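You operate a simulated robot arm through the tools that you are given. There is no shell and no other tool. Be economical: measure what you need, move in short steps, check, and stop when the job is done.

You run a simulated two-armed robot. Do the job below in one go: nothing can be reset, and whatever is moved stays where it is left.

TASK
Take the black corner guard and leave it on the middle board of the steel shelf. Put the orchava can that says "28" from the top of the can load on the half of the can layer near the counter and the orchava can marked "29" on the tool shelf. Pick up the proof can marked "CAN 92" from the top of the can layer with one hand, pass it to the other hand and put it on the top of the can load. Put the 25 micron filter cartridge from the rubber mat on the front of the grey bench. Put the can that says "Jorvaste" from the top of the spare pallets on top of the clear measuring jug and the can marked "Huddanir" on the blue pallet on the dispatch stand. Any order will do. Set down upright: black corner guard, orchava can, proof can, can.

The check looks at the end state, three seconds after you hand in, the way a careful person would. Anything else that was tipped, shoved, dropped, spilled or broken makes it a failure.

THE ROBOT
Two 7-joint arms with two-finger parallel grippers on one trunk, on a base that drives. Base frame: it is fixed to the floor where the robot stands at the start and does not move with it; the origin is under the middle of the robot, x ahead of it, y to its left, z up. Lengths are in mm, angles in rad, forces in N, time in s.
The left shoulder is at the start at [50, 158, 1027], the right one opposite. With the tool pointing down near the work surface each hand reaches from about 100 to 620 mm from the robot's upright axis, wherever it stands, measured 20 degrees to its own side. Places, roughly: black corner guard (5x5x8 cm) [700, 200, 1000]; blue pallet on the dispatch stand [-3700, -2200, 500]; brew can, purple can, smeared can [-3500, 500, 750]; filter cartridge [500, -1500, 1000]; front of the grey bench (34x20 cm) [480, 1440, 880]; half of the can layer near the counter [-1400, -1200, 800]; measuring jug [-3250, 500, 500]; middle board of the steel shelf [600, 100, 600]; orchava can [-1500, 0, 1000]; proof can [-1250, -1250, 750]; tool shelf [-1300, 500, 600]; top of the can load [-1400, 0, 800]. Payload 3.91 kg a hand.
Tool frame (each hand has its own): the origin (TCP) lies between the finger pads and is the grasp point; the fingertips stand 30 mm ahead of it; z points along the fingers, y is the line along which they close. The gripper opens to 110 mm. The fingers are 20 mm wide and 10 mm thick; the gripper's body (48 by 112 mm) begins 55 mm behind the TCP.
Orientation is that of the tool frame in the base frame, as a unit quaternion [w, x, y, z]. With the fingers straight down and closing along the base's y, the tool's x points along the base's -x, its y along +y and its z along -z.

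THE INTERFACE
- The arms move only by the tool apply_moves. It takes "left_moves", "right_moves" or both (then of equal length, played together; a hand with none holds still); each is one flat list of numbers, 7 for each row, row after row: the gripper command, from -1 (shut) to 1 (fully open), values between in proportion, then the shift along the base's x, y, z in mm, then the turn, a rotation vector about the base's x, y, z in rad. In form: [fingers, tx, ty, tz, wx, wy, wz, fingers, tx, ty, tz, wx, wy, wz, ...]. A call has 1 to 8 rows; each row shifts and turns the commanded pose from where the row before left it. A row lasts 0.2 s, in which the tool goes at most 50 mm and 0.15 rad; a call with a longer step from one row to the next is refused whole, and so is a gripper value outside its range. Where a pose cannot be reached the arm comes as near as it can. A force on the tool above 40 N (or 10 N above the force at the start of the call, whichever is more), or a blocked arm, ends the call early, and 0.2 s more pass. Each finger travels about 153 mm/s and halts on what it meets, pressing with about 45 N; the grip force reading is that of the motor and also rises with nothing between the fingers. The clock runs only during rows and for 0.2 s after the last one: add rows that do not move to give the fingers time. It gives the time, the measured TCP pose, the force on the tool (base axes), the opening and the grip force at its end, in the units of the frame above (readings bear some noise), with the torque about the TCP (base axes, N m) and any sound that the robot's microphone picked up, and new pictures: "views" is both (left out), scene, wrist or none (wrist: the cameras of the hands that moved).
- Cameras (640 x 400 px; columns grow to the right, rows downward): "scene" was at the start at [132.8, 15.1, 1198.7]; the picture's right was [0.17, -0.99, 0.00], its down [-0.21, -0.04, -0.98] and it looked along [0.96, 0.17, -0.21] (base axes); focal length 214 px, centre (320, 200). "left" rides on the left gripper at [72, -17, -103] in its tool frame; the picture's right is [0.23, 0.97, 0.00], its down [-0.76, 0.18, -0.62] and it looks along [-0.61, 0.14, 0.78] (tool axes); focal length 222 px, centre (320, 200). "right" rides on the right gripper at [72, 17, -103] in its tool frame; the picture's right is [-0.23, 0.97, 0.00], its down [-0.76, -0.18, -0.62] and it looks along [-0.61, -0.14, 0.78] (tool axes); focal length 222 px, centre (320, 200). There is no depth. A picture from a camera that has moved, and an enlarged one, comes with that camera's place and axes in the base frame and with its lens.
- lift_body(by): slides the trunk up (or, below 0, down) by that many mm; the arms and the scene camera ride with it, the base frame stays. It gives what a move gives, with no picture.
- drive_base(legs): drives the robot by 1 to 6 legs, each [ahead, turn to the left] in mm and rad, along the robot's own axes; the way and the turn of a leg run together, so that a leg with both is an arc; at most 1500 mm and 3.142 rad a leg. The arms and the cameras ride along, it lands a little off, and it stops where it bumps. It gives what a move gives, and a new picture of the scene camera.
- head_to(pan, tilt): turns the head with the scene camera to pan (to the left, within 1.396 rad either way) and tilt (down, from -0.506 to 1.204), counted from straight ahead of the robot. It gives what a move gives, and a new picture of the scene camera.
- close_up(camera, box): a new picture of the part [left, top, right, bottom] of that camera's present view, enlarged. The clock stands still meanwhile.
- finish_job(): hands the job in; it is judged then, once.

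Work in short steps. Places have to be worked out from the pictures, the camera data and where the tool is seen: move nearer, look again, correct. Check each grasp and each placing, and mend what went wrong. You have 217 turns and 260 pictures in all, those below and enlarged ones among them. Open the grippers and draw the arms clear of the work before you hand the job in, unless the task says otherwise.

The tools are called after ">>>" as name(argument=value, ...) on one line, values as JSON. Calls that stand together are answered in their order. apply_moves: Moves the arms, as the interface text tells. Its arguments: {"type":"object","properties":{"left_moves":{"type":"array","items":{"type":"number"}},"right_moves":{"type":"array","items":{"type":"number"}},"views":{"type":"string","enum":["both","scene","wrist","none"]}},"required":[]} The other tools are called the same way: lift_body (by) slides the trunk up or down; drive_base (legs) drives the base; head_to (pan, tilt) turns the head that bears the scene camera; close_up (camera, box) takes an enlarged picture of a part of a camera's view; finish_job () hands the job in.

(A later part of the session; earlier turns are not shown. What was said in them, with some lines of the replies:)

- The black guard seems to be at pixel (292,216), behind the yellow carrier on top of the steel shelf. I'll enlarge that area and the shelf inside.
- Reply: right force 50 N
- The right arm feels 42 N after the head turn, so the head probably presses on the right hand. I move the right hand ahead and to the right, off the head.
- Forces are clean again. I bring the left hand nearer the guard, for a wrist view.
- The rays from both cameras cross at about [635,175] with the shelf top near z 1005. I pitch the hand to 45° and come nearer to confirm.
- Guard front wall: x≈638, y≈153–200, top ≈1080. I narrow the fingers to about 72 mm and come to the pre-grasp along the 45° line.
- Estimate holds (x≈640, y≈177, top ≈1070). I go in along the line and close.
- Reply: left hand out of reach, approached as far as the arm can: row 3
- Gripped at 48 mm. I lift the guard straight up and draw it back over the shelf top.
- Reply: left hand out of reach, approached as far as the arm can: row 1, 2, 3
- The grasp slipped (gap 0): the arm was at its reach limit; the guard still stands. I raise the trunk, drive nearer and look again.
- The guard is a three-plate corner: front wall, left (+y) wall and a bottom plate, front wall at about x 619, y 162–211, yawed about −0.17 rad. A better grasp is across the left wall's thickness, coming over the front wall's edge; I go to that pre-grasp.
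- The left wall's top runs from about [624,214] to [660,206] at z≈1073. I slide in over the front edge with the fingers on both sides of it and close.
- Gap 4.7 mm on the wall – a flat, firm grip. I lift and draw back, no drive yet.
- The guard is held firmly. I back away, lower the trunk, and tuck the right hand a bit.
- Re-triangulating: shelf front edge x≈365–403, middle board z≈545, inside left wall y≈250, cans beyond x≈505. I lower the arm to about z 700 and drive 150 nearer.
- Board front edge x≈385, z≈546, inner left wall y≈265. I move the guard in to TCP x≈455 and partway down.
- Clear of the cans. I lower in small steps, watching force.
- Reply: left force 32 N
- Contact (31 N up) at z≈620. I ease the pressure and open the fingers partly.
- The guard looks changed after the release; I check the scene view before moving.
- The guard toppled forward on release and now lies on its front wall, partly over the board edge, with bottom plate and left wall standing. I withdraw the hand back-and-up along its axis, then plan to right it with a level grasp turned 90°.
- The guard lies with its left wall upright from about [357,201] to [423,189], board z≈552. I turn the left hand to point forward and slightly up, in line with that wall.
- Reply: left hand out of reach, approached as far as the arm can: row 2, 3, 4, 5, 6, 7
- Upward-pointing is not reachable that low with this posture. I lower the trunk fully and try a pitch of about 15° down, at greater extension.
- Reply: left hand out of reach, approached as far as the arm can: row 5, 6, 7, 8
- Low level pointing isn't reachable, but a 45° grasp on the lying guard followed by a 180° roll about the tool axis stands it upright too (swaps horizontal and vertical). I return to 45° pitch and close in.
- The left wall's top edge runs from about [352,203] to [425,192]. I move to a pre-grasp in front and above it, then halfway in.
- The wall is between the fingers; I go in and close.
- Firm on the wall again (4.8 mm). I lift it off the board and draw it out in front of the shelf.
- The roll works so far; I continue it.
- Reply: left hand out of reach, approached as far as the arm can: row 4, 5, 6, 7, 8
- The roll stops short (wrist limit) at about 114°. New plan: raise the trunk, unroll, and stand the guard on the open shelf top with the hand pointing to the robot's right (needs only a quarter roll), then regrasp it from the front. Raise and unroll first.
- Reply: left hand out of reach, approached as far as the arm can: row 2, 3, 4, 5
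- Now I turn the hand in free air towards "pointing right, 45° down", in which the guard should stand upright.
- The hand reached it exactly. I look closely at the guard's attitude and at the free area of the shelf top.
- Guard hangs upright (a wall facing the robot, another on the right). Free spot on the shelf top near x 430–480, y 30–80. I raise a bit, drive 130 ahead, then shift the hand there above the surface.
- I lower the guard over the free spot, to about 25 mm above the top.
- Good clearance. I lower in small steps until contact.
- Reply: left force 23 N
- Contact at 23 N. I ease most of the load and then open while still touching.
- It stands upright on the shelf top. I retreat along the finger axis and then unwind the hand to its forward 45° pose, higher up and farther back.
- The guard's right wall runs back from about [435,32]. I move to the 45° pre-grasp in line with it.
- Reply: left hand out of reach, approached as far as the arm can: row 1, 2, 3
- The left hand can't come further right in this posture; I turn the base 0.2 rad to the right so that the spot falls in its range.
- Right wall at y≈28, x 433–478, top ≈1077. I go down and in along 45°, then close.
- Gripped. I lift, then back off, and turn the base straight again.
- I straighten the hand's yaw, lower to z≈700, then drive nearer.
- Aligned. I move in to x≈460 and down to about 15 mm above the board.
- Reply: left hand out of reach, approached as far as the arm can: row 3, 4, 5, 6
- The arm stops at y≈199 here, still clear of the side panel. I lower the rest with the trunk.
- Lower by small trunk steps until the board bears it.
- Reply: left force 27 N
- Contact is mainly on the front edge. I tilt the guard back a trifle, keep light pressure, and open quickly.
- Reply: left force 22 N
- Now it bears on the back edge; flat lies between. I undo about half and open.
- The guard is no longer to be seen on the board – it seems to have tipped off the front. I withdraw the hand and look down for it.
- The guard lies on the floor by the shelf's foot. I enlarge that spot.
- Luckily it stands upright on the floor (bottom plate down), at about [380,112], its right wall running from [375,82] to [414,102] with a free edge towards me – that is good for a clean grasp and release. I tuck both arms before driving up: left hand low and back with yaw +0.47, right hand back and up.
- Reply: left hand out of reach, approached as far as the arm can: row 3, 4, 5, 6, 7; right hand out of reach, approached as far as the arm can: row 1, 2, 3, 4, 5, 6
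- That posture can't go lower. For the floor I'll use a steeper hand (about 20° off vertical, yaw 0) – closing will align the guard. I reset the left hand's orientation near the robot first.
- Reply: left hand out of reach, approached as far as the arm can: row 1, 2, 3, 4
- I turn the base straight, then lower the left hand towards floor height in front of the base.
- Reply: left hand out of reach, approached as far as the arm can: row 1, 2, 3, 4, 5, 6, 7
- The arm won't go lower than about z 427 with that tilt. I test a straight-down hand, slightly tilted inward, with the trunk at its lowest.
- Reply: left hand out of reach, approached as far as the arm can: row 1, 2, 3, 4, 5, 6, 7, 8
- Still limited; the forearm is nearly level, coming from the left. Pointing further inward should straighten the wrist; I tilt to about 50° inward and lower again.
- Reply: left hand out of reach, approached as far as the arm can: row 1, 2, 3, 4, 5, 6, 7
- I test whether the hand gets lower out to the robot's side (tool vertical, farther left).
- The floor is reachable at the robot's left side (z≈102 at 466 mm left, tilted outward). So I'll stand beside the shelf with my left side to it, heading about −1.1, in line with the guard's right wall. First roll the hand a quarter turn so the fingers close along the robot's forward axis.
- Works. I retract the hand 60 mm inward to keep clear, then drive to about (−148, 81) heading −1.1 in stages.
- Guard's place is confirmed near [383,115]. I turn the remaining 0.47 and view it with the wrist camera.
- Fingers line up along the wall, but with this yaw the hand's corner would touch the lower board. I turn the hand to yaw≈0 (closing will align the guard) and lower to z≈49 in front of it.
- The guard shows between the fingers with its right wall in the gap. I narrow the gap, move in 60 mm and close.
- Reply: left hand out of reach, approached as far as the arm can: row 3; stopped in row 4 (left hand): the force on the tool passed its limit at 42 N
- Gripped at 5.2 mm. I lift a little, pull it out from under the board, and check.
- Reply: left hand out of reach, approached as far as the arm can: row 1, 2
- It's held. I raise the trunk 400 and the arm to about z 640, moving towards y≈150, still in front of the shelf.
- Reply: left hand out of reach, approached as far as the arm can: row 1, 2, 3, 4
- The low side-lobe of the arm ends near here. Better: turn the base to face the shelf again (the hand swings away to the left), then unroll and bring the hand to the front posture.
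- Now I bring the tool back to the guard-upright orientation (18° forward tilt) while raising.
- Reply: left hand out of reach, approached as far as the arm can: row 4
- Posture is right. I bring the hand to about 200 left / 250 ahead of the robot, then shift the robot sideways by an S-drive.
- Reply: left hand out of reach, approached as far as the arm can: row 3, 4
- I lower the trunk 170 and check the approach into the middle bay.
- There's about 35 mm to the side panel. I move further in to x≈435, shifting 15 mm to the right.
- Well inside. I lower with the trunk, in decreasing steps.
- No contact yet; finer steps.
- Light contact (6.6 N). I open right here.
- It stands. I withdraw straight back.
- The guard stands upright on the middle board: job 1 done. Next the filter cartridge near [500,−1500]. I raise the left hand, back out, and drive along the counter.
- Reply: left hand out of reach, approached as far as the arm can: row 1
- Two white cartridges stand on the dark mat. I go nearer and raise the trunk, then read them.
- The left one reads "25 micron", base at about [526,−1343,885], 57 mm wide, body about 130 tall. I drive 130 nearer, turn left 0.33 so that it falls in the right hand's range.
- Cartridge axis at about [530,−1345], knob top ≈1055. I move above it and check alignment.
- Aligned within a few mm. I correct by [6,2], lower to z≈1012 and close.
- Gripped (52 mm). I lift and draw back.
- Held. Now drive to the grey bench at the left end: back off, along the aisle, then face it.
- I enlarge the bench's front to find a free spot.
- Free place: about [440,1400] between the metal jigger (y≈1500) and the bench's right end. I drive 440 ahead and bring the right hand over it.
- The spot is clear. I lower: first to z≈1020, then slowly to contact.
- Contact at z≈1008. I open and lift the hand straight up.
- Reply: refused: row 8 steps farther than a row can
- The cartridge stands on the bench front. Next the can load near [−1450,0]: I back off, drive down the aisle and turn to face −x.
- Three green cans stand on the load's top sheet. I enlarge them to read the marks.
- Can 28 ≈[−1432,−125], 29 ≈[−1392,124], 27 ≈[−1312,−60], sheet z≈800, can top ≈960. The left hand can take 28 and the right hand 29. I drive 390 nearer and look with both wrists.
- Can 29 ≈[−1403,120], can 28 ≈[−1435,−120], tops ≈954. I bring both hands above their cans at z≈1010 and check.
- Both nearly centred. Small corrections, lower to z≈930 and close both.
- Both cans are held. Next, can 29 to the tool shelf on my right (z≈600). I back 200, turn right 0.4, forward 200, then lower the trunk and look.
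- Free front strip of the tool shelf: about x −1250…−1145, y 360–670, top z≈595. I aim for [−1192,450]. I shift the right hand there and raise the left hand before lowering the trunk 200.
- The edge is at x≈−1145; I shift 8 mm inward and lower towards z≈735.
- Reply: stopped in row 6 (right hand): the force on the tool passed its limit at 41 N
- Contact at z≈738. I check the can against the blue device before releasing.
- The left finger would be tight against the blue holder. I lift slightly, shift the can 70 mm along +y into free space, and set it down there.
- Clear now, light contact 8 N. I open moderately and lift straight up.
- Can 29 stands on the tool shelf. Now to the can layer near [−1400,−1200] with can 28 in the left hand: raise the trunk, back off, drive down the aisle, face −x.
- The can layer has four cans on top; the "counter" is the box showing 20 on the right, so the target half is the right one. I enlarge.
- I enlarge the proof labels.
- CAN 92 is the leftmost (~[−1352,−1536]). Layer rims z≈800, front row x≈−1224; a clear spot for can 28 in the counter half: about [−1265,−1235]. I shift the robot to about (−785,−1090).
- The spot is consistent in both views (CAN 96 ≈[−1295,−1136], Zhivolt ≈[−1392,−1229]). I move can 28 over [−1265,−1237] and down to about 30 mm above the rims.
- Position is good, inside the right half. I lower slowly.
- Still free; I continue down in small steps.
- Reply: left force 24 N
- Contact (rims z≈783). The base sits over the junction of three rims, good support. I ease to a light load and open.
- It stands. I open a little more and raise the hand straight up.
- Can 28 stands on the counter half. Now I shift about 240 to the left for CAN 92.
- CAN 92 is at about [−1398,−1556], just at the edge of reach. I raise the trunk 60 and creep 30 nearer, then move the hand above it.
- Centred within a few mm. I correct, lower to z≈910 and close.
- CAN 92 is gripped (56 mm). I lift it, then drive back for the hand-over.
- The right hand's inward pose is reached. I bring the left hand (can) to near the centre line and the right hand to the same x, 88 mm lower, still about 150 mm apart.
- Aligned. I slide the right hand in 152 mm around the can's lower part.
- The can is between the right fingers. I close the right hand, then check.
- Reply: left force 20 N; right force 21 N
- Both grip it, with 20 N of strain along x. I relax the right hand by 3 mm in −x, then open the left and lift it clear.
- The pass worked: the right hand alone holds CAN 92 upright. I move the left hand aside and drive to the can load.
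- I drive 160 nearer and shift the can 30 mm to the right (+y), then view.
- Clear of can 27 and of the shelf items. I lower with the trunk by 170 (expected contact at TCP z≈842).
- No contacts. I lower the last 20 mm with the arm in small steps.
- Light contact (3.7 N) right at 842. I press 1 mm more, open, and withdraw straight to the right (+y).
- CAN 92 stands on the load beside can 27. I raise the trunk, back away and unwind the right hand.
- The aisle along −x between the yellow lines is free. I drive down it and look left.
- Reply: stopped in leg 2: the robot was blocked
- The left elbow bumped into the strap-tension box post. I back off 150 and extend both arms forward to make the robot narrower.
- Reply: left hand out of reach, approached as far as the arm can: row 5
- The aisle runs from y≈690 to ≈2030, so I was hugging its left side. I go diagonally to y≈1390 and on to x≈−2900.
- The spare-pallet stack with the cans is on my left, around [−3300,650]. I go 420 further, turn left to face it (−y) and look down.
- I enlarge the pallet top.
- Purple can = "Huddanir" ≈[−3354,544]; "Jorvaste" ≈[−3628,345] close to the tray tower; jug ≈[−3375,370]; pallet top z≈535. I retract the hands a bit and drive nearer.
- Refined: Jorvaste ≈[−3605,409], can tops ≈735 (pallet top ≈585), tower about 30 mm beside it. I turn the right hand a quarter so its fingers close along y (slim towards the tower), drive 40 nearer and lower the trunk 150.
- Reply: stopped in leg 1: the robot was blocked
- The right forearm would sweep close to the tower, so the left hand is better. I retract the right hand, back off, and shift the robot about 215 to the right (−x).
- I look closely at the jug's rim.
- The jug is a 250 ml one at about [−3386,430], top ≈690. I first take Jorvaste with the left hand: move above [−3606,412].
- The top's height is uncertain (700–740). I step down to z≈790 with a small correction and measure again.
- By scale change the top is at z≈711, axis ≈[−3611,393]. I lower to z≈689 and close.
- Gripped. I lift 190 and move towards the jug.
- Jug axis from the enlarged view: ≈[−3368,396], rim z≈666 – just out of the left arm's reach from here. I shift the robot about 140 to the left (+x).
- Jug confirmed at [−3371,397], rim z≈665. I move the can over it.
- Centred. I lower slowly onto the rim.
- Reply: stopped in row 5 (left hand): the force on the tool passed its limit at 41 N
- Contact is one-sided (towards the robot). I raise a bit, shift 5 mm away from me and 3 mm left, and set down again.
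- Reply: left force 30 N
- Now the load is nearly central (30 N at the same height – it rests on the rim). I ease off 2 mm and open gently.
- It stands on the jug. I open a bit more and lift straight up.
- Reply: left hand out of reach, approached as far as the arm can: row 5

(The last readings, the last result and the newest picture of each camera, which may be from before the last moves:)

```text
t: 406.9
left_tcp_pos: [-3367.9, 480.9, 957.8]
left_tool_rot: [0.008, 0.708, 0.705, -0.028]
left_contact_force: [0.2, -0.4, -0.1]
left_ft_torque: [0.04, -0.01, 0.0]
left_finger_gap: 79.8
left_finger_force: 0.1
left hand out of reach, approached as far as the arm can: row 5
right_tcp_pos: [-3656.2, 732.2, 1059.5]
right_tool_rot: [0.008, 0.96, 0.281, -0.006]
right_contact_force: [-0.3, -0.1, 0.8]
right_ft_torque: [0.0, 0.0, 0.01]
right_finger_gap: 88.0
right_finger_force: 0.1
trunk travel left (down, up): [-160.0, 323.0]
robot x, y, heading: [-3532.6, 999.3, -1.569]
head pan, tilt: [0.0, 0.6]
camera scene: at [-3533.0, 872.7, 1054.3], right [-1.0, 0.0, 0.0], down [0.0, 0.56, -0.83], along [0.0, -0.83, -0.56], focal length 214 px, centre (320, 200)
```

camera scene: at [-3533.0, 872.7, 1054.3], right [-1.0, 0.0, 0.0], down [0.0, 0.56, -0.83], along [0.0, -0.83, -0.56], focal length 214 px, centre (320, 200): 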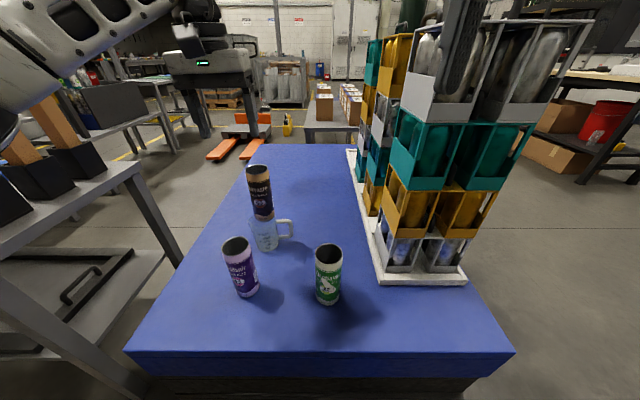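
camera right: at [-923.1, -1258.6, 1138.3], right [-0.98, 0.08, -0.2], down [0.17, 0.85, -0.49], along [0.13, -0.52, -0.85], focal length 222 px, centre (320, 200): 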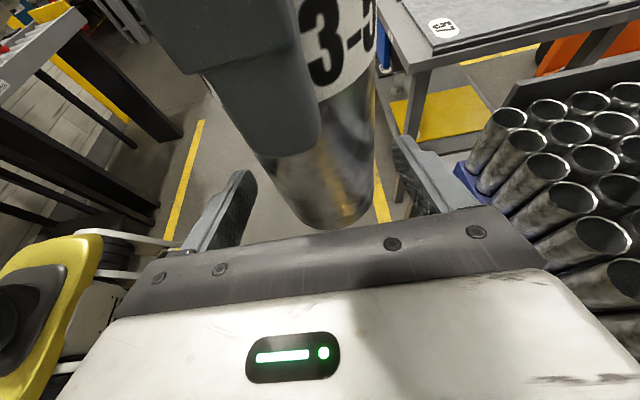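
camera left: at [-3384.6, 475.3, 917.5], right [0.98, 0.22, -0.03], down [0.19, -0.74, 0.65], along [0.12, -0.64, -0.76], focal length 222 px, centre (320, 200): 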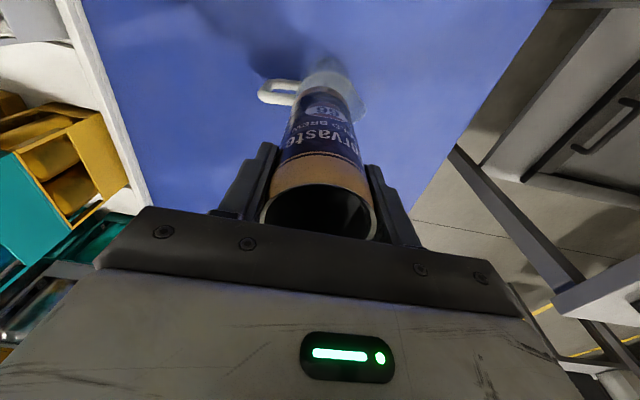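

Jorvaste stands on the jug. Next Huddanir at ≈[−3352,549]: I move above it.

>>> apply_moves(left_moves=[0.6, 8, 34, -20, 0, 0, 0, 0.6, 8, 34, -20, 0, 0, 0, 0.6, 0, 0, -45, 0, 0, 0, 0.6, 0, 0, -45, 0, 0, 0, 0.6, 0, 0, -35, 0, 0, 0], views="wrist")

```text
t: 408.1
left_tcp_pos: [-3351.1, 547.7, 792.8]
left_tool_rot: [0.009, 0.709, 0.704, -0.028]
left_contact_force: [-0.1, 0.5, -0.2]
left_ft_torque: [-0.02, 0.04, 0.01]
left_finger_gap: 88.1
left_finger_force: 0.1
right_tcp_pos: [-3656.4, 733.0, 1059.5]
right_tool_rot: [0.007, 0.96, 0.281, -0.007]
right_contact_force: [-0.2, -0.6, 0.1]
right_ft_torque: [0.0, 0.0, 0.02]
right_finger_gap: 87.9
right_finger_force: 0.0
trunk travel left (down, up): [-160.0, 323.0]
robot x, y, heading: [-3532.3, 1003.2, -1.566]
head pan, tilt: [0.0, 0.6]
camera left: at [-3364.8, 627.1, 893.3], right [0.97, 0.22, -0.04], down [0.19, -0.73, 0.66], along [0.11, -0.65, -0.75], focal length 222 px, centre (320, 200)
```

left: 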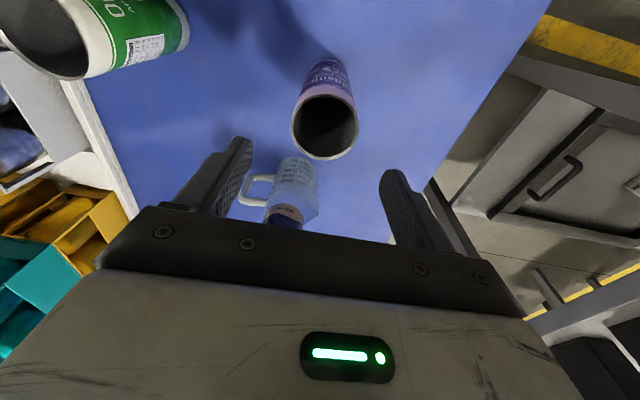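

Centred. Lower to z≈689 and close.

>>> apply_moves(left_moves=[0.6, -1, 2, -35, 0, 0, 0, 0.6, 0, 0, -35, 0, 0, 0, 0.6, 0, 0, -34, 0, 0, 0, -1, 0, 0, 0, 0, 0, 0, -1, 0, 0, 0, 0, 0, 0], views="none")

>>> apply_moves(left_moves=[-1, 0, 0, 30, 0, 0, 0, -1, 0, 5, 45, 0, 0, 0, -1, 0, 10, 45, 0, 0, 0, -1, 0, 10, 45, 0, 0, 0, -1, 0, 10, 45, 0, 0, 0], views="scene")

```text
t: 409.3
left_tcp_pos: [-3354.2, 551.0, 690.0]
left_tool_rot: [0.007, 0.71, 0.704, -0.028]
left_contact_force: [0.6, 0.6, 0.1]
left_ft_torque: [-0.02, 0.01, -0.01]
left_finger_gap: 55.9
left_finger_force: 45.4
right_tcp_pos: [-3656.9, 732.9, 1060.3]
right_tool_rot: [0.007, 0.96, 0.28, -0.006]
right_contact_force: [0.4, -0.1, 0.8]
right_ft_torque: [0.02, 0.02, 0.03]
right_finger_gap: 87.8
right_finger_force: 0.1
trunk travel left (down, up): [-160.0, 323.0]
robot x, y, heading: [-3533.5, 1000.4, -1.567]
head pan, tilt: [0.0, 0.6]
```

```text
t: 410.5
left_tcp_pos: [-3355.3, 584.0, 898.7]
left_tool_rot: [0.007, 0.709, 0.704, -0.028]
left_contact_force: [-0.2, -0.7, -0.5]
left_ft_torque: [0.01, 0.0, -0.02]
left_finger_gap: 55.9
left_finger_force: 45.5
right_tcp_pos: [-3657.7, 732.5, 1059.2]
right_tool_rot: [0.008, 0.96, 0.281, -0.005]
right_contact_force: [0.1, 0.4, 0.0]
right_ft_torque: [0.02, 0.0, -0.01]
right_finger_gap: 88.0
right_finger_force: 0.0
trunk travel left (down, up): [-160.0, 323.0]
robot x, y, heading: [-3533.4, 1003.4, -1.563]
head pan, tilt: [0.0, 0.6]
camera scene: at [-3533.3, 872.8, 1054.3], right [-1.0, 0.0, 0.0], down [0.0, 0.56, -0.83], along [0.0, -0.83, -0.56], focal length 214 px, centre (320, 200)
```

scene: 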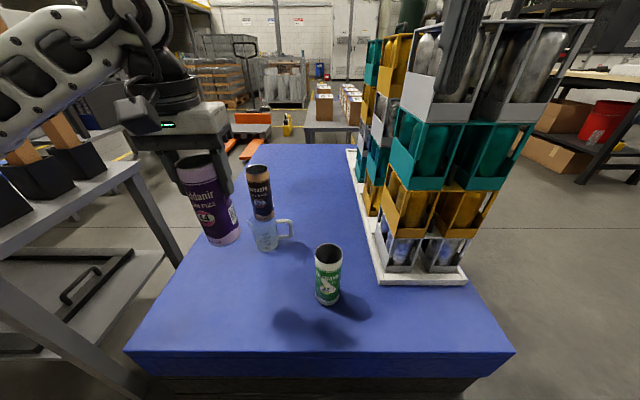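

Huddanir is held. The dispatch stand lies at about [−3700,−2200], beyond the pallets. I back off and go round the pallets' right side (x≈−4400), then look.

>>> drive_base(legs=[[-250, 0], [0, -1.571], [930, 0], [0, 1.571]])

>>> head_to(pan=0.2, tilt=0.3)

```text
t: 424.4
left_tcp_pos: [-4282.6, 822.2, 899.0]
left_tool_rot: [0.008, 0.708, 0.705, -0.028]
left_contact_force: [0.7, 0.0, 0.0]
left_ft_torque: [0.0, -0.01, 0.02]
left_finger_gap: 55.8
left_finger_force: 45.2
right_tcp_pos: [-4584.5, 969.3, 1058.7]
right_tool_rot: [0.008, 0.959, 0.283, -0.006]
right_contact_force: [1.1, 0.3, -0.3]
right_ft_torque: [-0.03, 0.01, 0.01]
right_finger_gap: 88.3
right_finger_force: 0.1
trunk travel left (down, up): [-160.0, 323.0]
robot x, y, heading: [-4461.4, 1237.9, -1.56]
head pan, tilt: [0.0, 0.6]
camera scene: at [-4461.9, 1109.9, 1054.3], right [-1.0, -0.01, 0.0], down [0.0, 0.56, -0.83], along [0.01, -0.83, -0.56], focal length 214 px, centre (320, 200)
```

scene: 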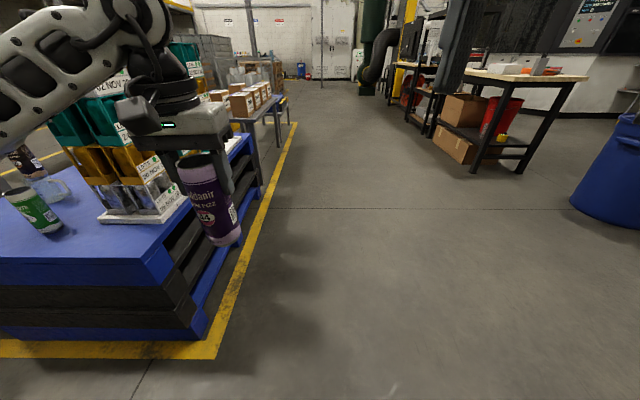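

```text
t: 425.2
left_tcp_pos: [-4281.2, 822.3, 899.1]
left_tool_rot: [0.007, 0.708, 0.706, -0.028]
left_contact_force: [0.2, 0.2, 1.0]
left_ft_torque: [0.03, 0.02, 0.02]
left_finger_gap: 55.9
left_finger_force: 45.1
right_tcp_pos: [-4584.1, 969.2, 1059.7]
right_tool_rot: [0.007, 0.959, 0.282, -0.006]
right_contact_force: [-0.1, -0.2, 0.5]
right_ft_torque: [-0.02, 0.04, -0.01]
right_finger_gap: 88.0
right_finger_force: 0.0
trunk travel left (down, up): [-160.0, 323.0]
robot x, y, heading: [-4463.9, 1237.3, -1.564]
head pan, tilt: [0.201, 0.3]
camera scene: at [-4443.3, 1106.9, 1081.7], right [-0.98, -0.21, 0.0], down [-0.06, 0.29, -0.96], along [0.2, -0.93, -0.3], focal length 214 px, centre (320, 200)
```

scene: 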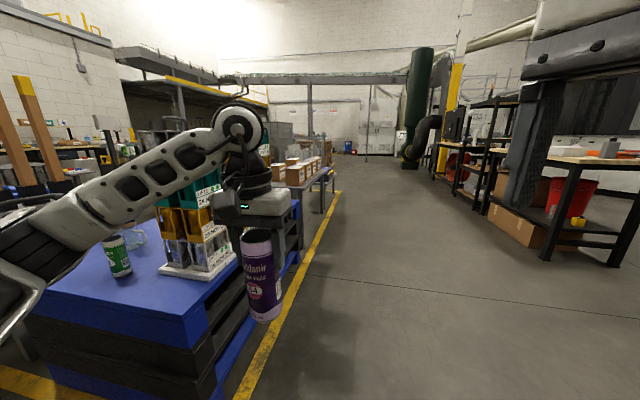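

The aisle continues along x≈−4500. I veer slightly right and drive on, then look at the stand.

>>> drive_base(legs=[[0, -0.17], [600, 0], [0, 0.165], [1450, 0], [300, 0]])

>>> head_to(pan=0.5, tilt=0.3)

```text
t: 438.4
left_tcp_pos: [-4343.8, -1511.9, 898.5]
left_tool_rot: [0.008, 0.699, 0.714, -0.028]
left_contact_force: [-0.1, -0.1, 0.2]
left_ft_torque: [-0.02, 0.01, -0.03]
left_finger_gap: 55.9
left_finger_force: 45.2
right_tcp_pos: [-4648.9, -1373.0, 1058.8]
right_tool_rot: [0.008, 0.956, 0.294, -0.005]
right_contact_force: [0.3, -0.1, -0.1]
right_ft_torque: [0.03, 0.05, 0.0]
right_finger_gap: 88.0
right_finger_force: 0.1
trunk travel left (down, up): [-160.0, 323.0]
robot x, y, heading: [-4534.1, -1100.5, -1.537]
head pan, tilt: [0.201, 0.3]
camera scene: at [-4511.8, -1231.7, 1081.8], right [-0.97, -0.23, 0.0], down [-0.07, 0.29, -0.96], along [0.22, -0.93, -0.3], focal length 214 px, centre (320, 200)
```

scene: 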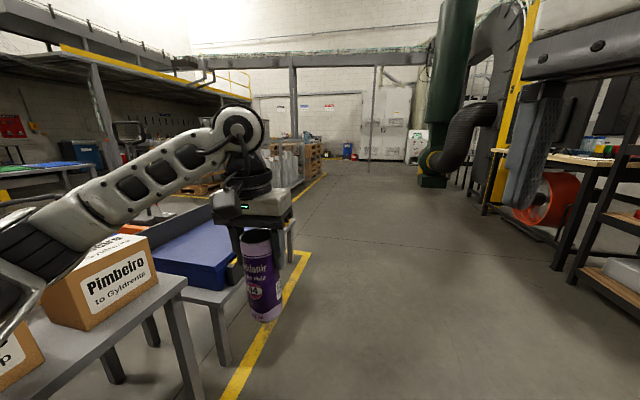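

```text
t: 439.2
left_tcp_pos: [-4344.6, -1512.1, 899.6]
left_tool_rot: [0.009, 0.7, 0.714, -0.028]
left_contact_force: [0.2, -0.8, -0.2]
left_ft_torque: [-0.05, -0.02, 0.02]
left_finger_gap: 55.8
left_finger_force: 45.3
right_tcp_pos: [-4648.4, -1372.6, 1058.3]
right_tool_rot: [0.007, 0.956, 0.294, -0.006]
right_contact_force: [0.2, 0.5, -0.1]
right_ft_torque: [-0.02, -0.01, 0.01]
right_finger_gap: 87.8
right_finger_force: 0.1
trunk travel left (down, up): [-160.0, 323.0]
robot x, y, heading: [-4534.1, -1097.3, -1.539]
head pan, tilt: [0.499, 0.3]
camera scene: at [-4486.1, -1221.4, 1081.8], right [-0.86, -0.5, 0.0], down [-0.15, 0.26, -0.96], along [0.48, -0.82, -0.3], focal length 214 px, centre (320, 200)
```

scene: 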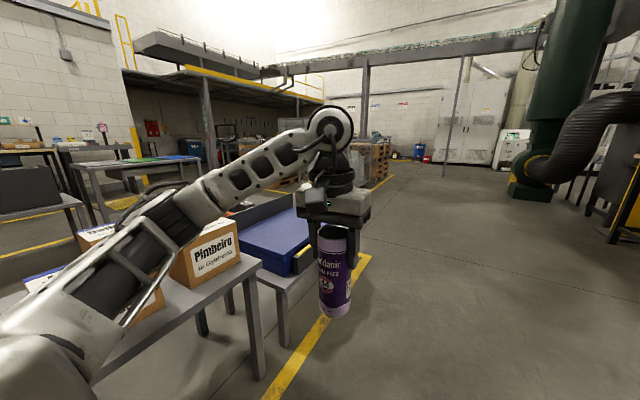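

The blue pallet stands at about [−3720,−2100], on my left. I go on 1220, turn left to face +x, and look.

>>> drive_base(legs=[[1220, 0], [0, 1.53]])

>>> head_to(pan=0.1, tilt=0.55)

```text
t: 449.1
left_tcp_pos: [-4081.2, -2135.5, 898.4]
left_tool_rot: [0.025, 0.008, 1.0, -0.013]
left_contact_force: [0.4, 0.4, 0.1]
left_ft_torque: [0.02, 0.0, -0.01]
left_finger_gap: 55.7
left_finger_force: 44.9
right_tcp_pos: [-4231.3, -2436.2, 1058.9]
right_tool_rot: [0.01, 0.483, 0.876, 0.001]
right_contact_force: [0.2, 0.0, -0.5]
right_ft_torque: [0.0, 0.02, -0.01]
right_finger_gap: 88.0
right_finger_force: 0.1
trunk travel left (down, up): [-160.0, 323.0]
robot x, y, heading: [-4499.6, -2313.5, -0.005]
head pan, tilt: [0.499, 0.3]
camera scene: at [-4376.9, -2269.1, 1081.8], right [0.48, -0.88, 0.0], down [-0.26, -0.14, -0.96], along [0.84, 0.45, -0.3], focal length 214 px, centre (320, 200)
```

scene: 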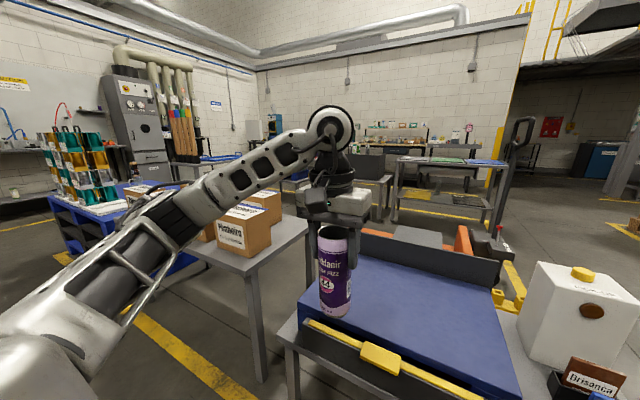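

```text
t: 450.0
left_tcp_pos: [-4080.4, -2135.2, 898.8]
left_tool_rot: [0.026, 0.007, 1.0, -0.014]
left_contact_force: [0.2, 0.3, -1.1]
left_ft_torque: [0.02, 0.01, 0.0]
left_finger_gap: 55.7
left_finger_force: 45.2
right_tcp_pos: [-4231.1, -2436.2, 1058.6]
right_tool_rot: [0.01, 0.483, 0.876, 0.001]
right_contact_force: [0.4, 1.1, -0.1]
right_ft_torque: [0.03, -0.02, -0.01]
right_finger_gap: 87.8
right_finger_force: 0.2
trunk travel left (down, up): [-160.0, 323.0]
robot x, y, heading: [-4501.3, -2317.6, -0.006]
head pan, tilt: [0.099, 0.55]
camera scene: at [-4369.6, -2304.9, 1058.9], right [0.1, -1.0, 0.0], down [-0.52, -0.05, -0.85], along [0.85, 0.08, -0.52], focal length 214 px, centre (320, 200)
```

scene: 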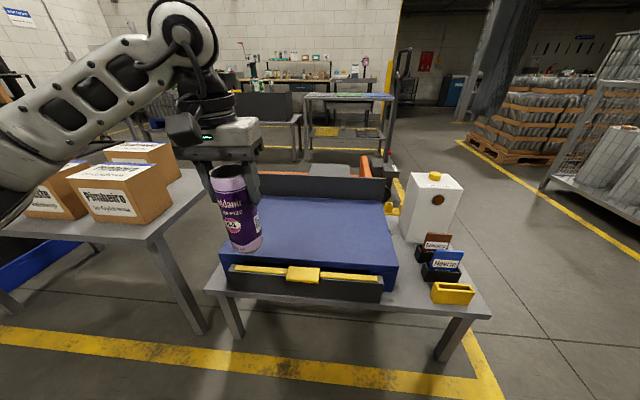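

The blue pallet's top spans about x −3860…−3430, y −2510…−1910 at z≈500. I drive 235 nearer, lower the trunk 100 and reach over it.

>>> drive_base(legs=[[235, 0]])

>>> lift_body(by=-100)

>>> apply_moves(left_moves=[-1, 40, -5, 0, 0, 0, 0, -1, 40, -5, 0, 0, 0, 0, -1, 30, -5, 0, 0, 0, 0], views="both")

```text
t: 451.7
left_tcp_pos: [-3846.8, -2139.0, 898.6]
left_tool_rot: [0.025, 0.008, 1.0, -0.015]
left_contact_force: [-0.4, 0.5, 0.0]
left_ft_torque: [0.01, 0.0, -0.01]
left_finger_gap: 56.1
left_finger_force: 45.2
right_tcp_pos: [-3997.3, -2436.9, 1060.2]
right_tool_rot: [0.009, 0.485, 0.874, 0.001]
right_contact_force: [-0.4, -0.9, 0.0]
right_ft_torque: [0.01, -0.02, 0.03]
right_finger_gap: 88.0
right_finger_force: 0.1
trunk travel left (down, up): [-160.0, 323.0]
robot x, y, heading: [-4267.2, -2313.4, -0.005]
head pan, tilt: [0.099, 0.55]
camera scene: at [-4135.8, -2306.5, 1058.8], right [0.09, -1.0, 0.0], down [-0.52, -0.05, -0.85], along [0.85, 0.08, -0.52], focal length 214 px, centre (320, 200)
```

scene: 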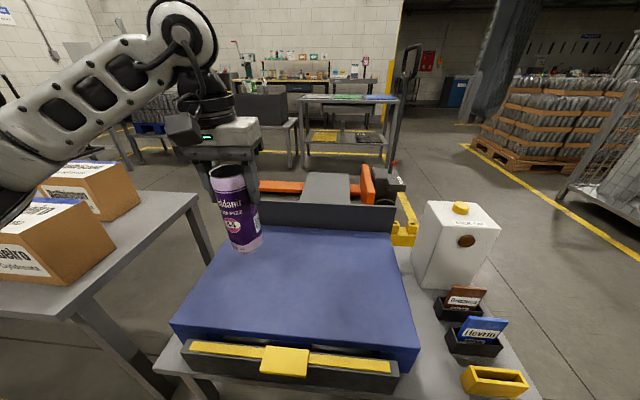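

```text
t: 453.0
left_tcp_pos: [-3847.3, -2138.4, 798.0]
left_tool_rot: [0.026, 0.009, 1.0, -0.014]
left_contact_force: [0.0, 0.2, 0.9]
left_ft_torque: [-0.02, 0.02, 0.0]
left_finger_gap: 55.9
left_finger_force: 45.3
right_tcp_pos: [-3997.9, -2437.1, 959.2]
right_tool_rot: [0.01, 0.485, 0.875, 0.001]
right_contact_force: [-0.4, 0.1, -0.4]
right_ft_torque: [-0.03, 0.0, -0.01]
right_finger_gap: 87.8
right_finger_force: 0.1
trunk travel left (down, up): [-60.0, 423.0]
robot x, y, heading: [-4263.2, -2314.4, -0.003]
head pan, tilt: [0.099, 0.55]
```

```text
t: 453.8
left_tcp_pos: [-3735.1, -2153.1, 799.7]
left_tool_rot: [0.025, 0.009, 1.0, -0.015]
left_contact_force: [-0.3, 0.1, 0.9]
left_ft_torque: [0.03, 0.02, -0.01]
left_finger_gap: 56.0
left_finger_force: 45.3
right_tcp_pos: [-3998.6, -2438.0, 960.5]
right_tool_rot: [0.009, 0.485, 0.875, 0.0]
right_contact_force: [-0.7, -0.2, 0.0]
right_ft_torque: [-0.03, -0.03, -0.02]
right_finger_gap: 88.3
right_finger_force: 0.0
trunk travel left (down, up): [-60.0, 423.0]
robot x, y, heading: [-4266.8, -2315.8, -0.002]
head pan, tilt: [0.099, 0.55]
camera scene: at [-4135.8, -2306.5, 958.8], right [0.09, -1.0, 0.0], down [-0.52, -0.05, -0.85], along [0.85, 0.08, -0.52], focal length 214 px, centre (320, 200)
camera left: at [-3813.5, -2165.7, 900.3], right [-0.21, 0.98, -0.04], down [0.73, 0.18, 0.66], along [0.65, 0.11, -0.75], focal length 222 px, centre (320, 200)
```

scene: 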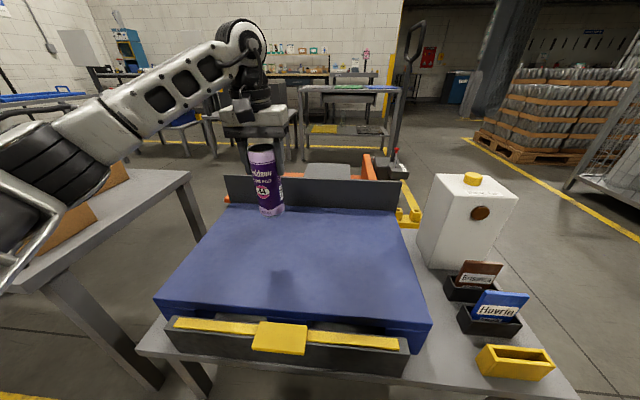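
left: 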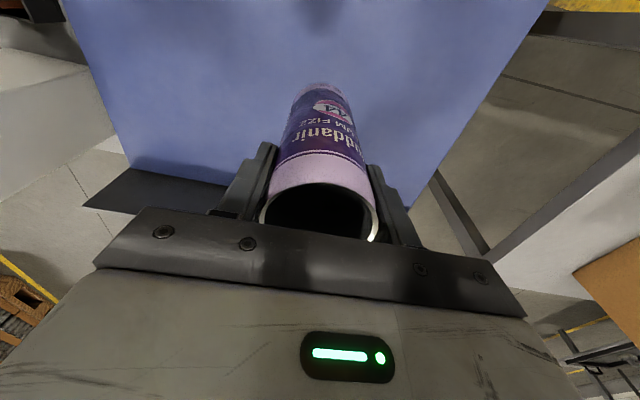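

The can is over the pallet. I lower in decreasing steps.

>>> apply_moves(left_moves=[-1, 0, 0, -45, 0, 0, 0, -1, 0, 0, -40, 0, 0, 0, -1, 0, 0, -20, 0, 0, 0, -1, 0, 0, -10, 0, 0, 0, -1, 0, 0, -8, 0, 0, 0, -1, 0, 0, -6, 0, 0, 0], views="none")

>>> close_up(camera="scene", box=[180, 120, 380, 280])

```text
t: 455.2
left_tcp_pos: [-3736.9, -2152.4, 669.8]
left_tool_rot: [0.026, 0.009, 1.0, -0.014]
left_contact_force: [0.8, 0.6, -0.4]
left_ft_torque: [-0.01, -0.03, 0.01]
left_finger_gap: 55.7
left_finger_force: 44.5
right_tcp_pos: [-3997.8, -2438.8, 959.5]
right_tool_rot: [0.009, 0.486, 0.874, 0.001]
right_contact_force: [-0.1, 0.0, -0.9]
right_ft_torque: [0.01, 0.02, -0.04]
right_finger_gap: 88.0
right_finger_force: 0.1
trunk travel left (down, up): [-60.0, 423.0]
robot x, y, heading: [-4264.0, -2312.9, -0.006]
head pan, tilt: [0.099, 0.55]
```

```text
2.50 times, centred on (280, 200) of scene
camera zoom: at [-4135.8, -2306.5, 958.8], right [0.09, -1.0, 0.0], down [-0.52, -0.05, -0.85], along [0.85, 0.08, -0.52], focal length 536 px, centre (420, 200)
```

zoom: 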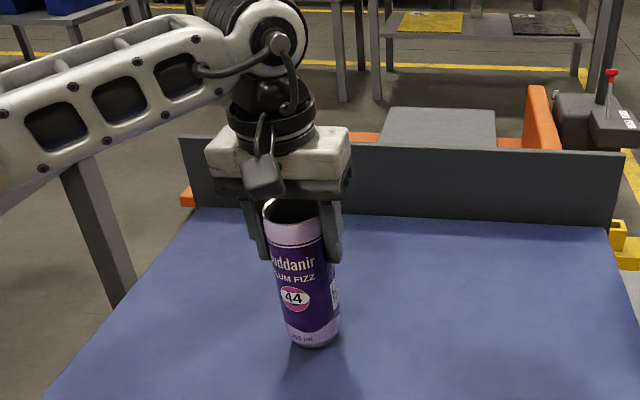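

Close to the surface. I continue in small steps.

>>> apply_moves(left_moves=[-1, 0, 0, -6, 0, 0, 0, -1, 0, 0, -5, 0, 0, 0, -1, 0, 0, -4, 0, 0, 0, -1, 0, 0, -4, 0, 0, 0, -1, 0, 0, -3, 0, 0, 0, -1, 0, 0, -3, 0, 0, 0], views="none")

```text
t: 456.5
left_tcp_pos: [-3735.7, -2153.4, 656.0]
left_tool_rot: [0.035, 0.008, 0.999, -0.017]
left_contact_force: [-6.2, 1.1, 16.5]
left_ft_torque: [0.44, 0.71, 0.12]
left_finger_gap: 55.8
left_finger_force: 45.6
right_tcp_pos: [-3999.9, -2438.1, 960.0]
right_tool_rot: [0.009, 0.485, 0.875, 0.001]
right_contact_force: [0.4, -0.8, -0.9]
right_ft_torque: [-0.03, 0.0, 0.01]
right_finger_gap: 87.8
right_finger_force: 0.1
trunk travel left (down, up): [-60.0, 423.0]
robot x, y, heading: [-4266.5, -2311.0, -0.003]
head pan, tilt: [0.099, 0.55]
stopped in row 6 (left hand): the force on the tool passed its limit at 41 N (the readings are from after the stop); the commanded pose is now the measured one
```

Contact at z≈656. I ease 1.5 mm, settle, and open.

>>> apply_moves(left_moves=[-1, 0, 0, 1.5, 0, 0, 0, -1, 0, 0, 0, 0, 0, 0, 0.3, 0, 0, 0, 0, 0, 0, 0.3, 0, 0, 0, 0, 0, 0], views="none")

>>> close_up(camera="scene", box=[180, 120, 380, 280])

```text
t: 457.5
left_tcp_pos: [-3735.0, -2153.6, 655.0]
left_tool_rot: [0.031, 0.009, 0.999, -0.017]
left_contact_force: [0.6, 0.4, 0.9]
left_ft_torque: [-0.01, -0.02, -0.03]
left_finger_gap: 71.7
left_finger_force: 0.1
right_tcp_pos: [-3998.0, -2437.9, 959.7]
right_tool_rot: [0.01, 0.485, 0.875, 0.001]
right_contact_force: [-0.6, 0.1, -0.1]
right_ft_torque: [-0.03, 0.03, 0.03]
right_finger_gap: 87.9
right_finger_force: 0.1
trunk travel left (down, up): [-60.0, 423.0]
robot x, y, heading: [-4265.3, -2315.0, -0.008]
head pan, tilt: [0.099, 0.55]
```

```text
2.50 times, centred on (280, 200) of scene
camera zoom: at [-4135.9, -2306.5, 958.8], right [0.09, -1.0, 0.0], down [-0.52, -0.05, -0.85], along [0.85, 0.08, -0.52], focal length 536 px, centre (420, 200)
```

zoom: 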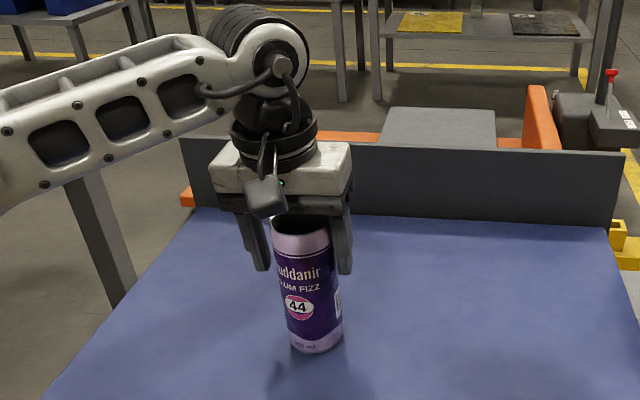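

It stands upright. I open more, raise the hand straight up, and check.

>>> apply_moves(left_moves=[0.6, 0, 0, 0, 0, 0, 0, 0.6, 0, 0, 25, 0, 0, 0, 0.6, 0, 0, 45, 0, 0, 0, 0.6, 0, 0, 45, 0, 0, 0, 0.6, 0, 0, 45, 0, 0, 0, 0.6, -40, 5, 20, 0, 0, 0, 0.6, -45, 5, 0, 0, 0, 0, 0.6, -45, 5, 0, 0, 0, 0], views="scene")

```text
t: 459.3
left_tcp_pos: [-3864.1, -2139.9, 833.3]
left_tool_rot: [0.032, 0.008, 0.999, -0.017]
left_contact_force: [-0.2, 0.5, -0.5]
left_ft_torque: [-0.01, 0.01, 0.03]
left_finger_gap: 87.6
left_finger_force: 0.0
right_tcp_pos: [-3997.5, -2437.4, 959.3]
right_tool_rot: [0.009, 0.485, 0.875, 0.001]
right_contact_force: [-0.2, 1.0, 0.3]
right_ft_torque: [0.0, -0.02, 0.0]
right_finger_gap: 88.0
right_finger_force: 0.0
trunk travel left (down, up): [-60.0, 423.0]
robot x, y, heading: [-4263.7, -2314.4, -0.008]
head pan, tilt: [0.099, 0.55]
camera scene: at [-4135.8, -2306.5, 958.8], right [0.09, -1.0, 0.0], down [-0.52, -0.05, -0.85], along [0.85, 0.08, -0.52], focal length 214 px, centre (320, 200)
```

scene: 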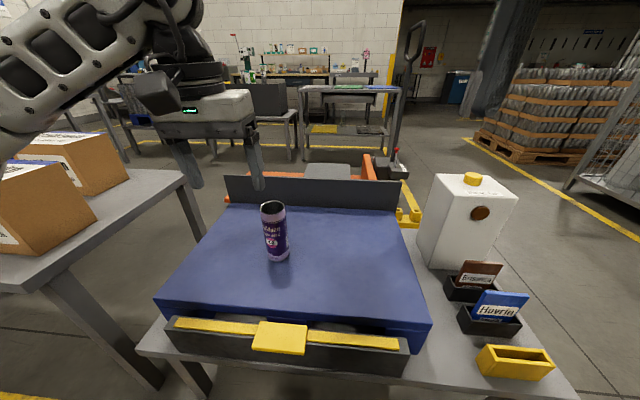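

All placings are done; but since an elbow touched the strap post earlier, I return along the aisle to verify can 29 on the tool shelf.

>>> lift_body(by=100)

>>> drive_base(legs=[[-280, 0], [0, 1.575], [1450, 0], [1450, 0], [850, 0]])

```text
t: 460.6
left_tcp_pos: [-3863.0, -2139.9, 931.9]
left_tool_rot: [0.032, 0.009, 0.999, -0.018]
left_contact_force: [0.0, 0.6, 0.3]
left_ft_torque: [0.01, 0.0, -0.03]
left_finger_gap: 88.1
left_finger_force: 0.0
right_tcp_pos: [-3998.0, -2438.5, 1059.4]
right_tool_rot: [0.01, 0.485, 0.874, 0.001]
right_contact_force: [0.5, -0.6, -0.6]
right_ft_torque: [0.03, -0.03, 0.0]
right_finger_gap: 88.1
right_finger_force: 0.0
trunk travel left (down, up): [-160.0, 323.0]
robot x, y, heading: [-4265.3, -2316.1, -0.006]
head pan, tilt: [0.099, 0.55]
```

```text
t: 484.2
left_tcp_pos: [-4824.0, 1838.8, 934.4]
left_tool_rot: [-0.034, 0.716, -0.697, -0.012]
left_contact_force: [-0.6, -0.6, 0.3]
left_ft_torque: [0.0, 0.02, -0.01]
left_finger_gap: 87.9
left_finger_force: 0.2
right_tcp_pos: [-4521.4, 1717.0, 1059.7]
right_tool_rot: [0.006, -0.296, 0.955, 0.008]
right_contact_force: [-0.5, 1.2, 1.0]
right_ft_torque: [0.0, 0.01, 0.03]
right_finger_gap: 88.3
right_finger_force: 0.0
trunk travel left (down, up): [-160.0, 323.0]
robot x, y, heading: [-4631.1, 1444.4, 1.608]
head pan, tilt: [0.099, 0.55]
camera scene: at [-4646.6, 1571.4, 1058.8], right [0.99, 0.14, 0.0], down [0.07, -0.52, -0.85], along [-0.12, 0.84, -0.52], focal length 214 px, centre (320, 200)
```

scene: 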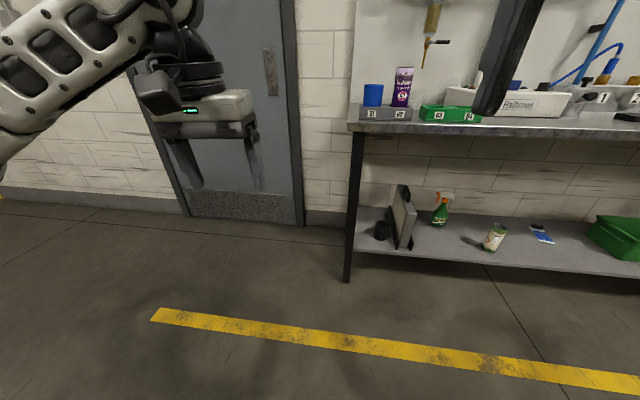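

Turn right and drive along the aisle towards the tool shelf, then look.

>>> drive_base(legs=[[0, -1.64], [1450, 0], [1300, 0]])

>>> head_to(pan=-0.7, tilt=0.35)

>>> close_up(camera="scene", box=[160, 100, 480, 300])

```text
t: 501.6
left_tcp_pos: [-1458.7, 1530.6, 933.8]
left_tool_rot: [0.032, 0.017, 0.999, -0.017]
left_contact_force: [0.3, 0.6, -0.5]
left_ft_torque: [0.01, -0.02, -0.02]
left_finger_gap: 87.9
left_finger_force: 0.0
right_tcp_pos: [-1597.6, 1234.5, 1060.4]
right_tool_rot: [0.01, 0.492, 0.871, 0.001]
right_contact_force: [-0.1, -0.4, -0.6]
right_ft_torque: [0.0, -0.03, 0.0]
right_finger_gap: 88.2
right_finger_force: 0.0
trunk travel left (down, up): [-160.0, 323.0]
robot x, y, heading: [-1865.2, 1365.8, -0.022]
head pan, tilt: [0.099, 0.55]
camera scene: at [-1734.4, 1368.1, 1058.8], right [0.08, -1.0, 0.0], down [-0.52, -0.04, -0.85], along [0.85, 0.07, -0.52], focal length 214 px, centre (320, 200)
```

scene: 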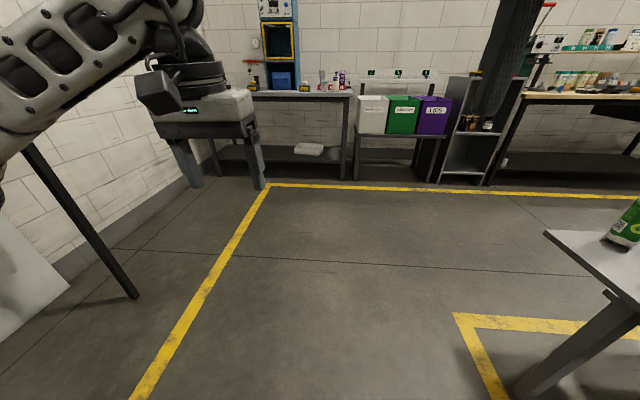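

```text
t: 502.7
left_tcp_pos: [-1460.7, 1529.3, 933.6]
left_tool_rot: [0.031, 0.017, 0.999, -0.017]
left_contact_force: [0.3, -0.2, 0.1]
left_ft_torque: [0.02, -0.02, -0.01]
left_finger_gap: 87.9
left_finger_force: 0.0
right_tcp_pos: [-1598.4, 1233.5, 1060.0]
right_tool_rot: [0.009, 0.491, 0.871, 0.001]
right_contact_force: [-0.4, -0.5, 0.2]
right_ft_torque: [0.0, -0.04, 0.02]
right_finger_gap: 88.0
right_finger_force: 0.1
trunk travel left (down, up): [-160.0, 323.0]
robot x, y, heading: [-1862.7, 1365.3, -0.024]
head pan, tilt: [-0.7, 0.351]
camera scene: at [-1754.1, 1299.7, 1077.1], right [-0.66, -0.75, 0.0], down [-0.26, 0.23, -0.94], along [0.7, -0.62, -0.34], focal length 214 px, centre (320, 200)
```

scene: 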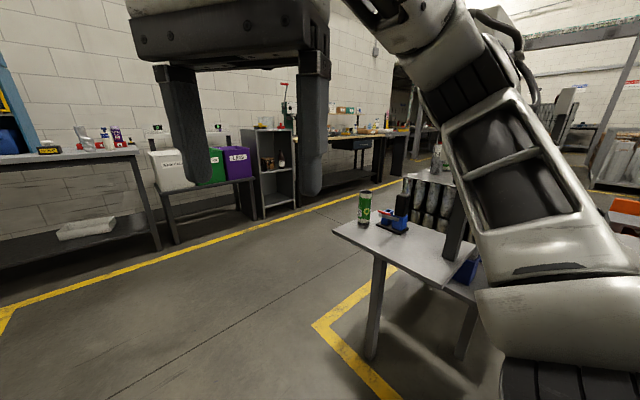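

```text
2.00 times, centred on (320, 200) of scene
camera zoom: at [-1754.1, 1299.7, 1077.1], right [-0.66, -0.75, 0.0], down [-0.26, 0.23, -0.94], along [0.7, -0.62, -0.34], focal length 429 px, centre (320, 200)
```

zoom: 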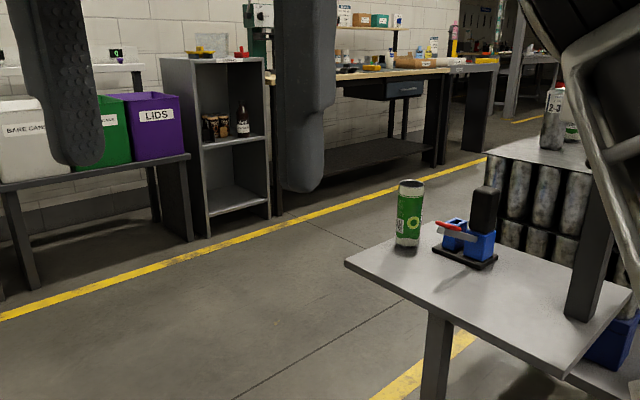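

Can 29 still stands on the tool shelf, CAN 92 stands on the load, the grippers are open and the arms are clear. I hand the job in.

>>> finish_job()

```text
The job is handed in.
```

I put every item where you asked and handed the job in, but the run was not clean. I don't have the check's verdict.

- **Black corner guard:** upright on the middle board of the steel shelf. I dropped it twice while placing it. It toppled over on the board the first time and fell to the floor the second.
- **Orchava can 28:** upright on the half of the can layer nearest the box marked "COUNT" and showing 20. I took that box to be the counter.
- **Orchava can 29:** upright on the tool shelf.
- **CAN 92:** passed from the left hand to the right, now upright on top of the can load.
- **25 micron filter cartridge:** standing on the front of the grey bench.
- **Jorvaste can:** upright on top of the measuring jug.
- **Huddanir can:** upright on the blue pallet on the dispatch stand.

The robot also bumped two things while driving. Its left elbow touched the strap-tension box, and its base touched the front of the spare pallets. I went back afterwards and saw can 29 and CAN 92 still standing. I saw no sign that either bump moved anything, but I did not check the box or the pallets closely.
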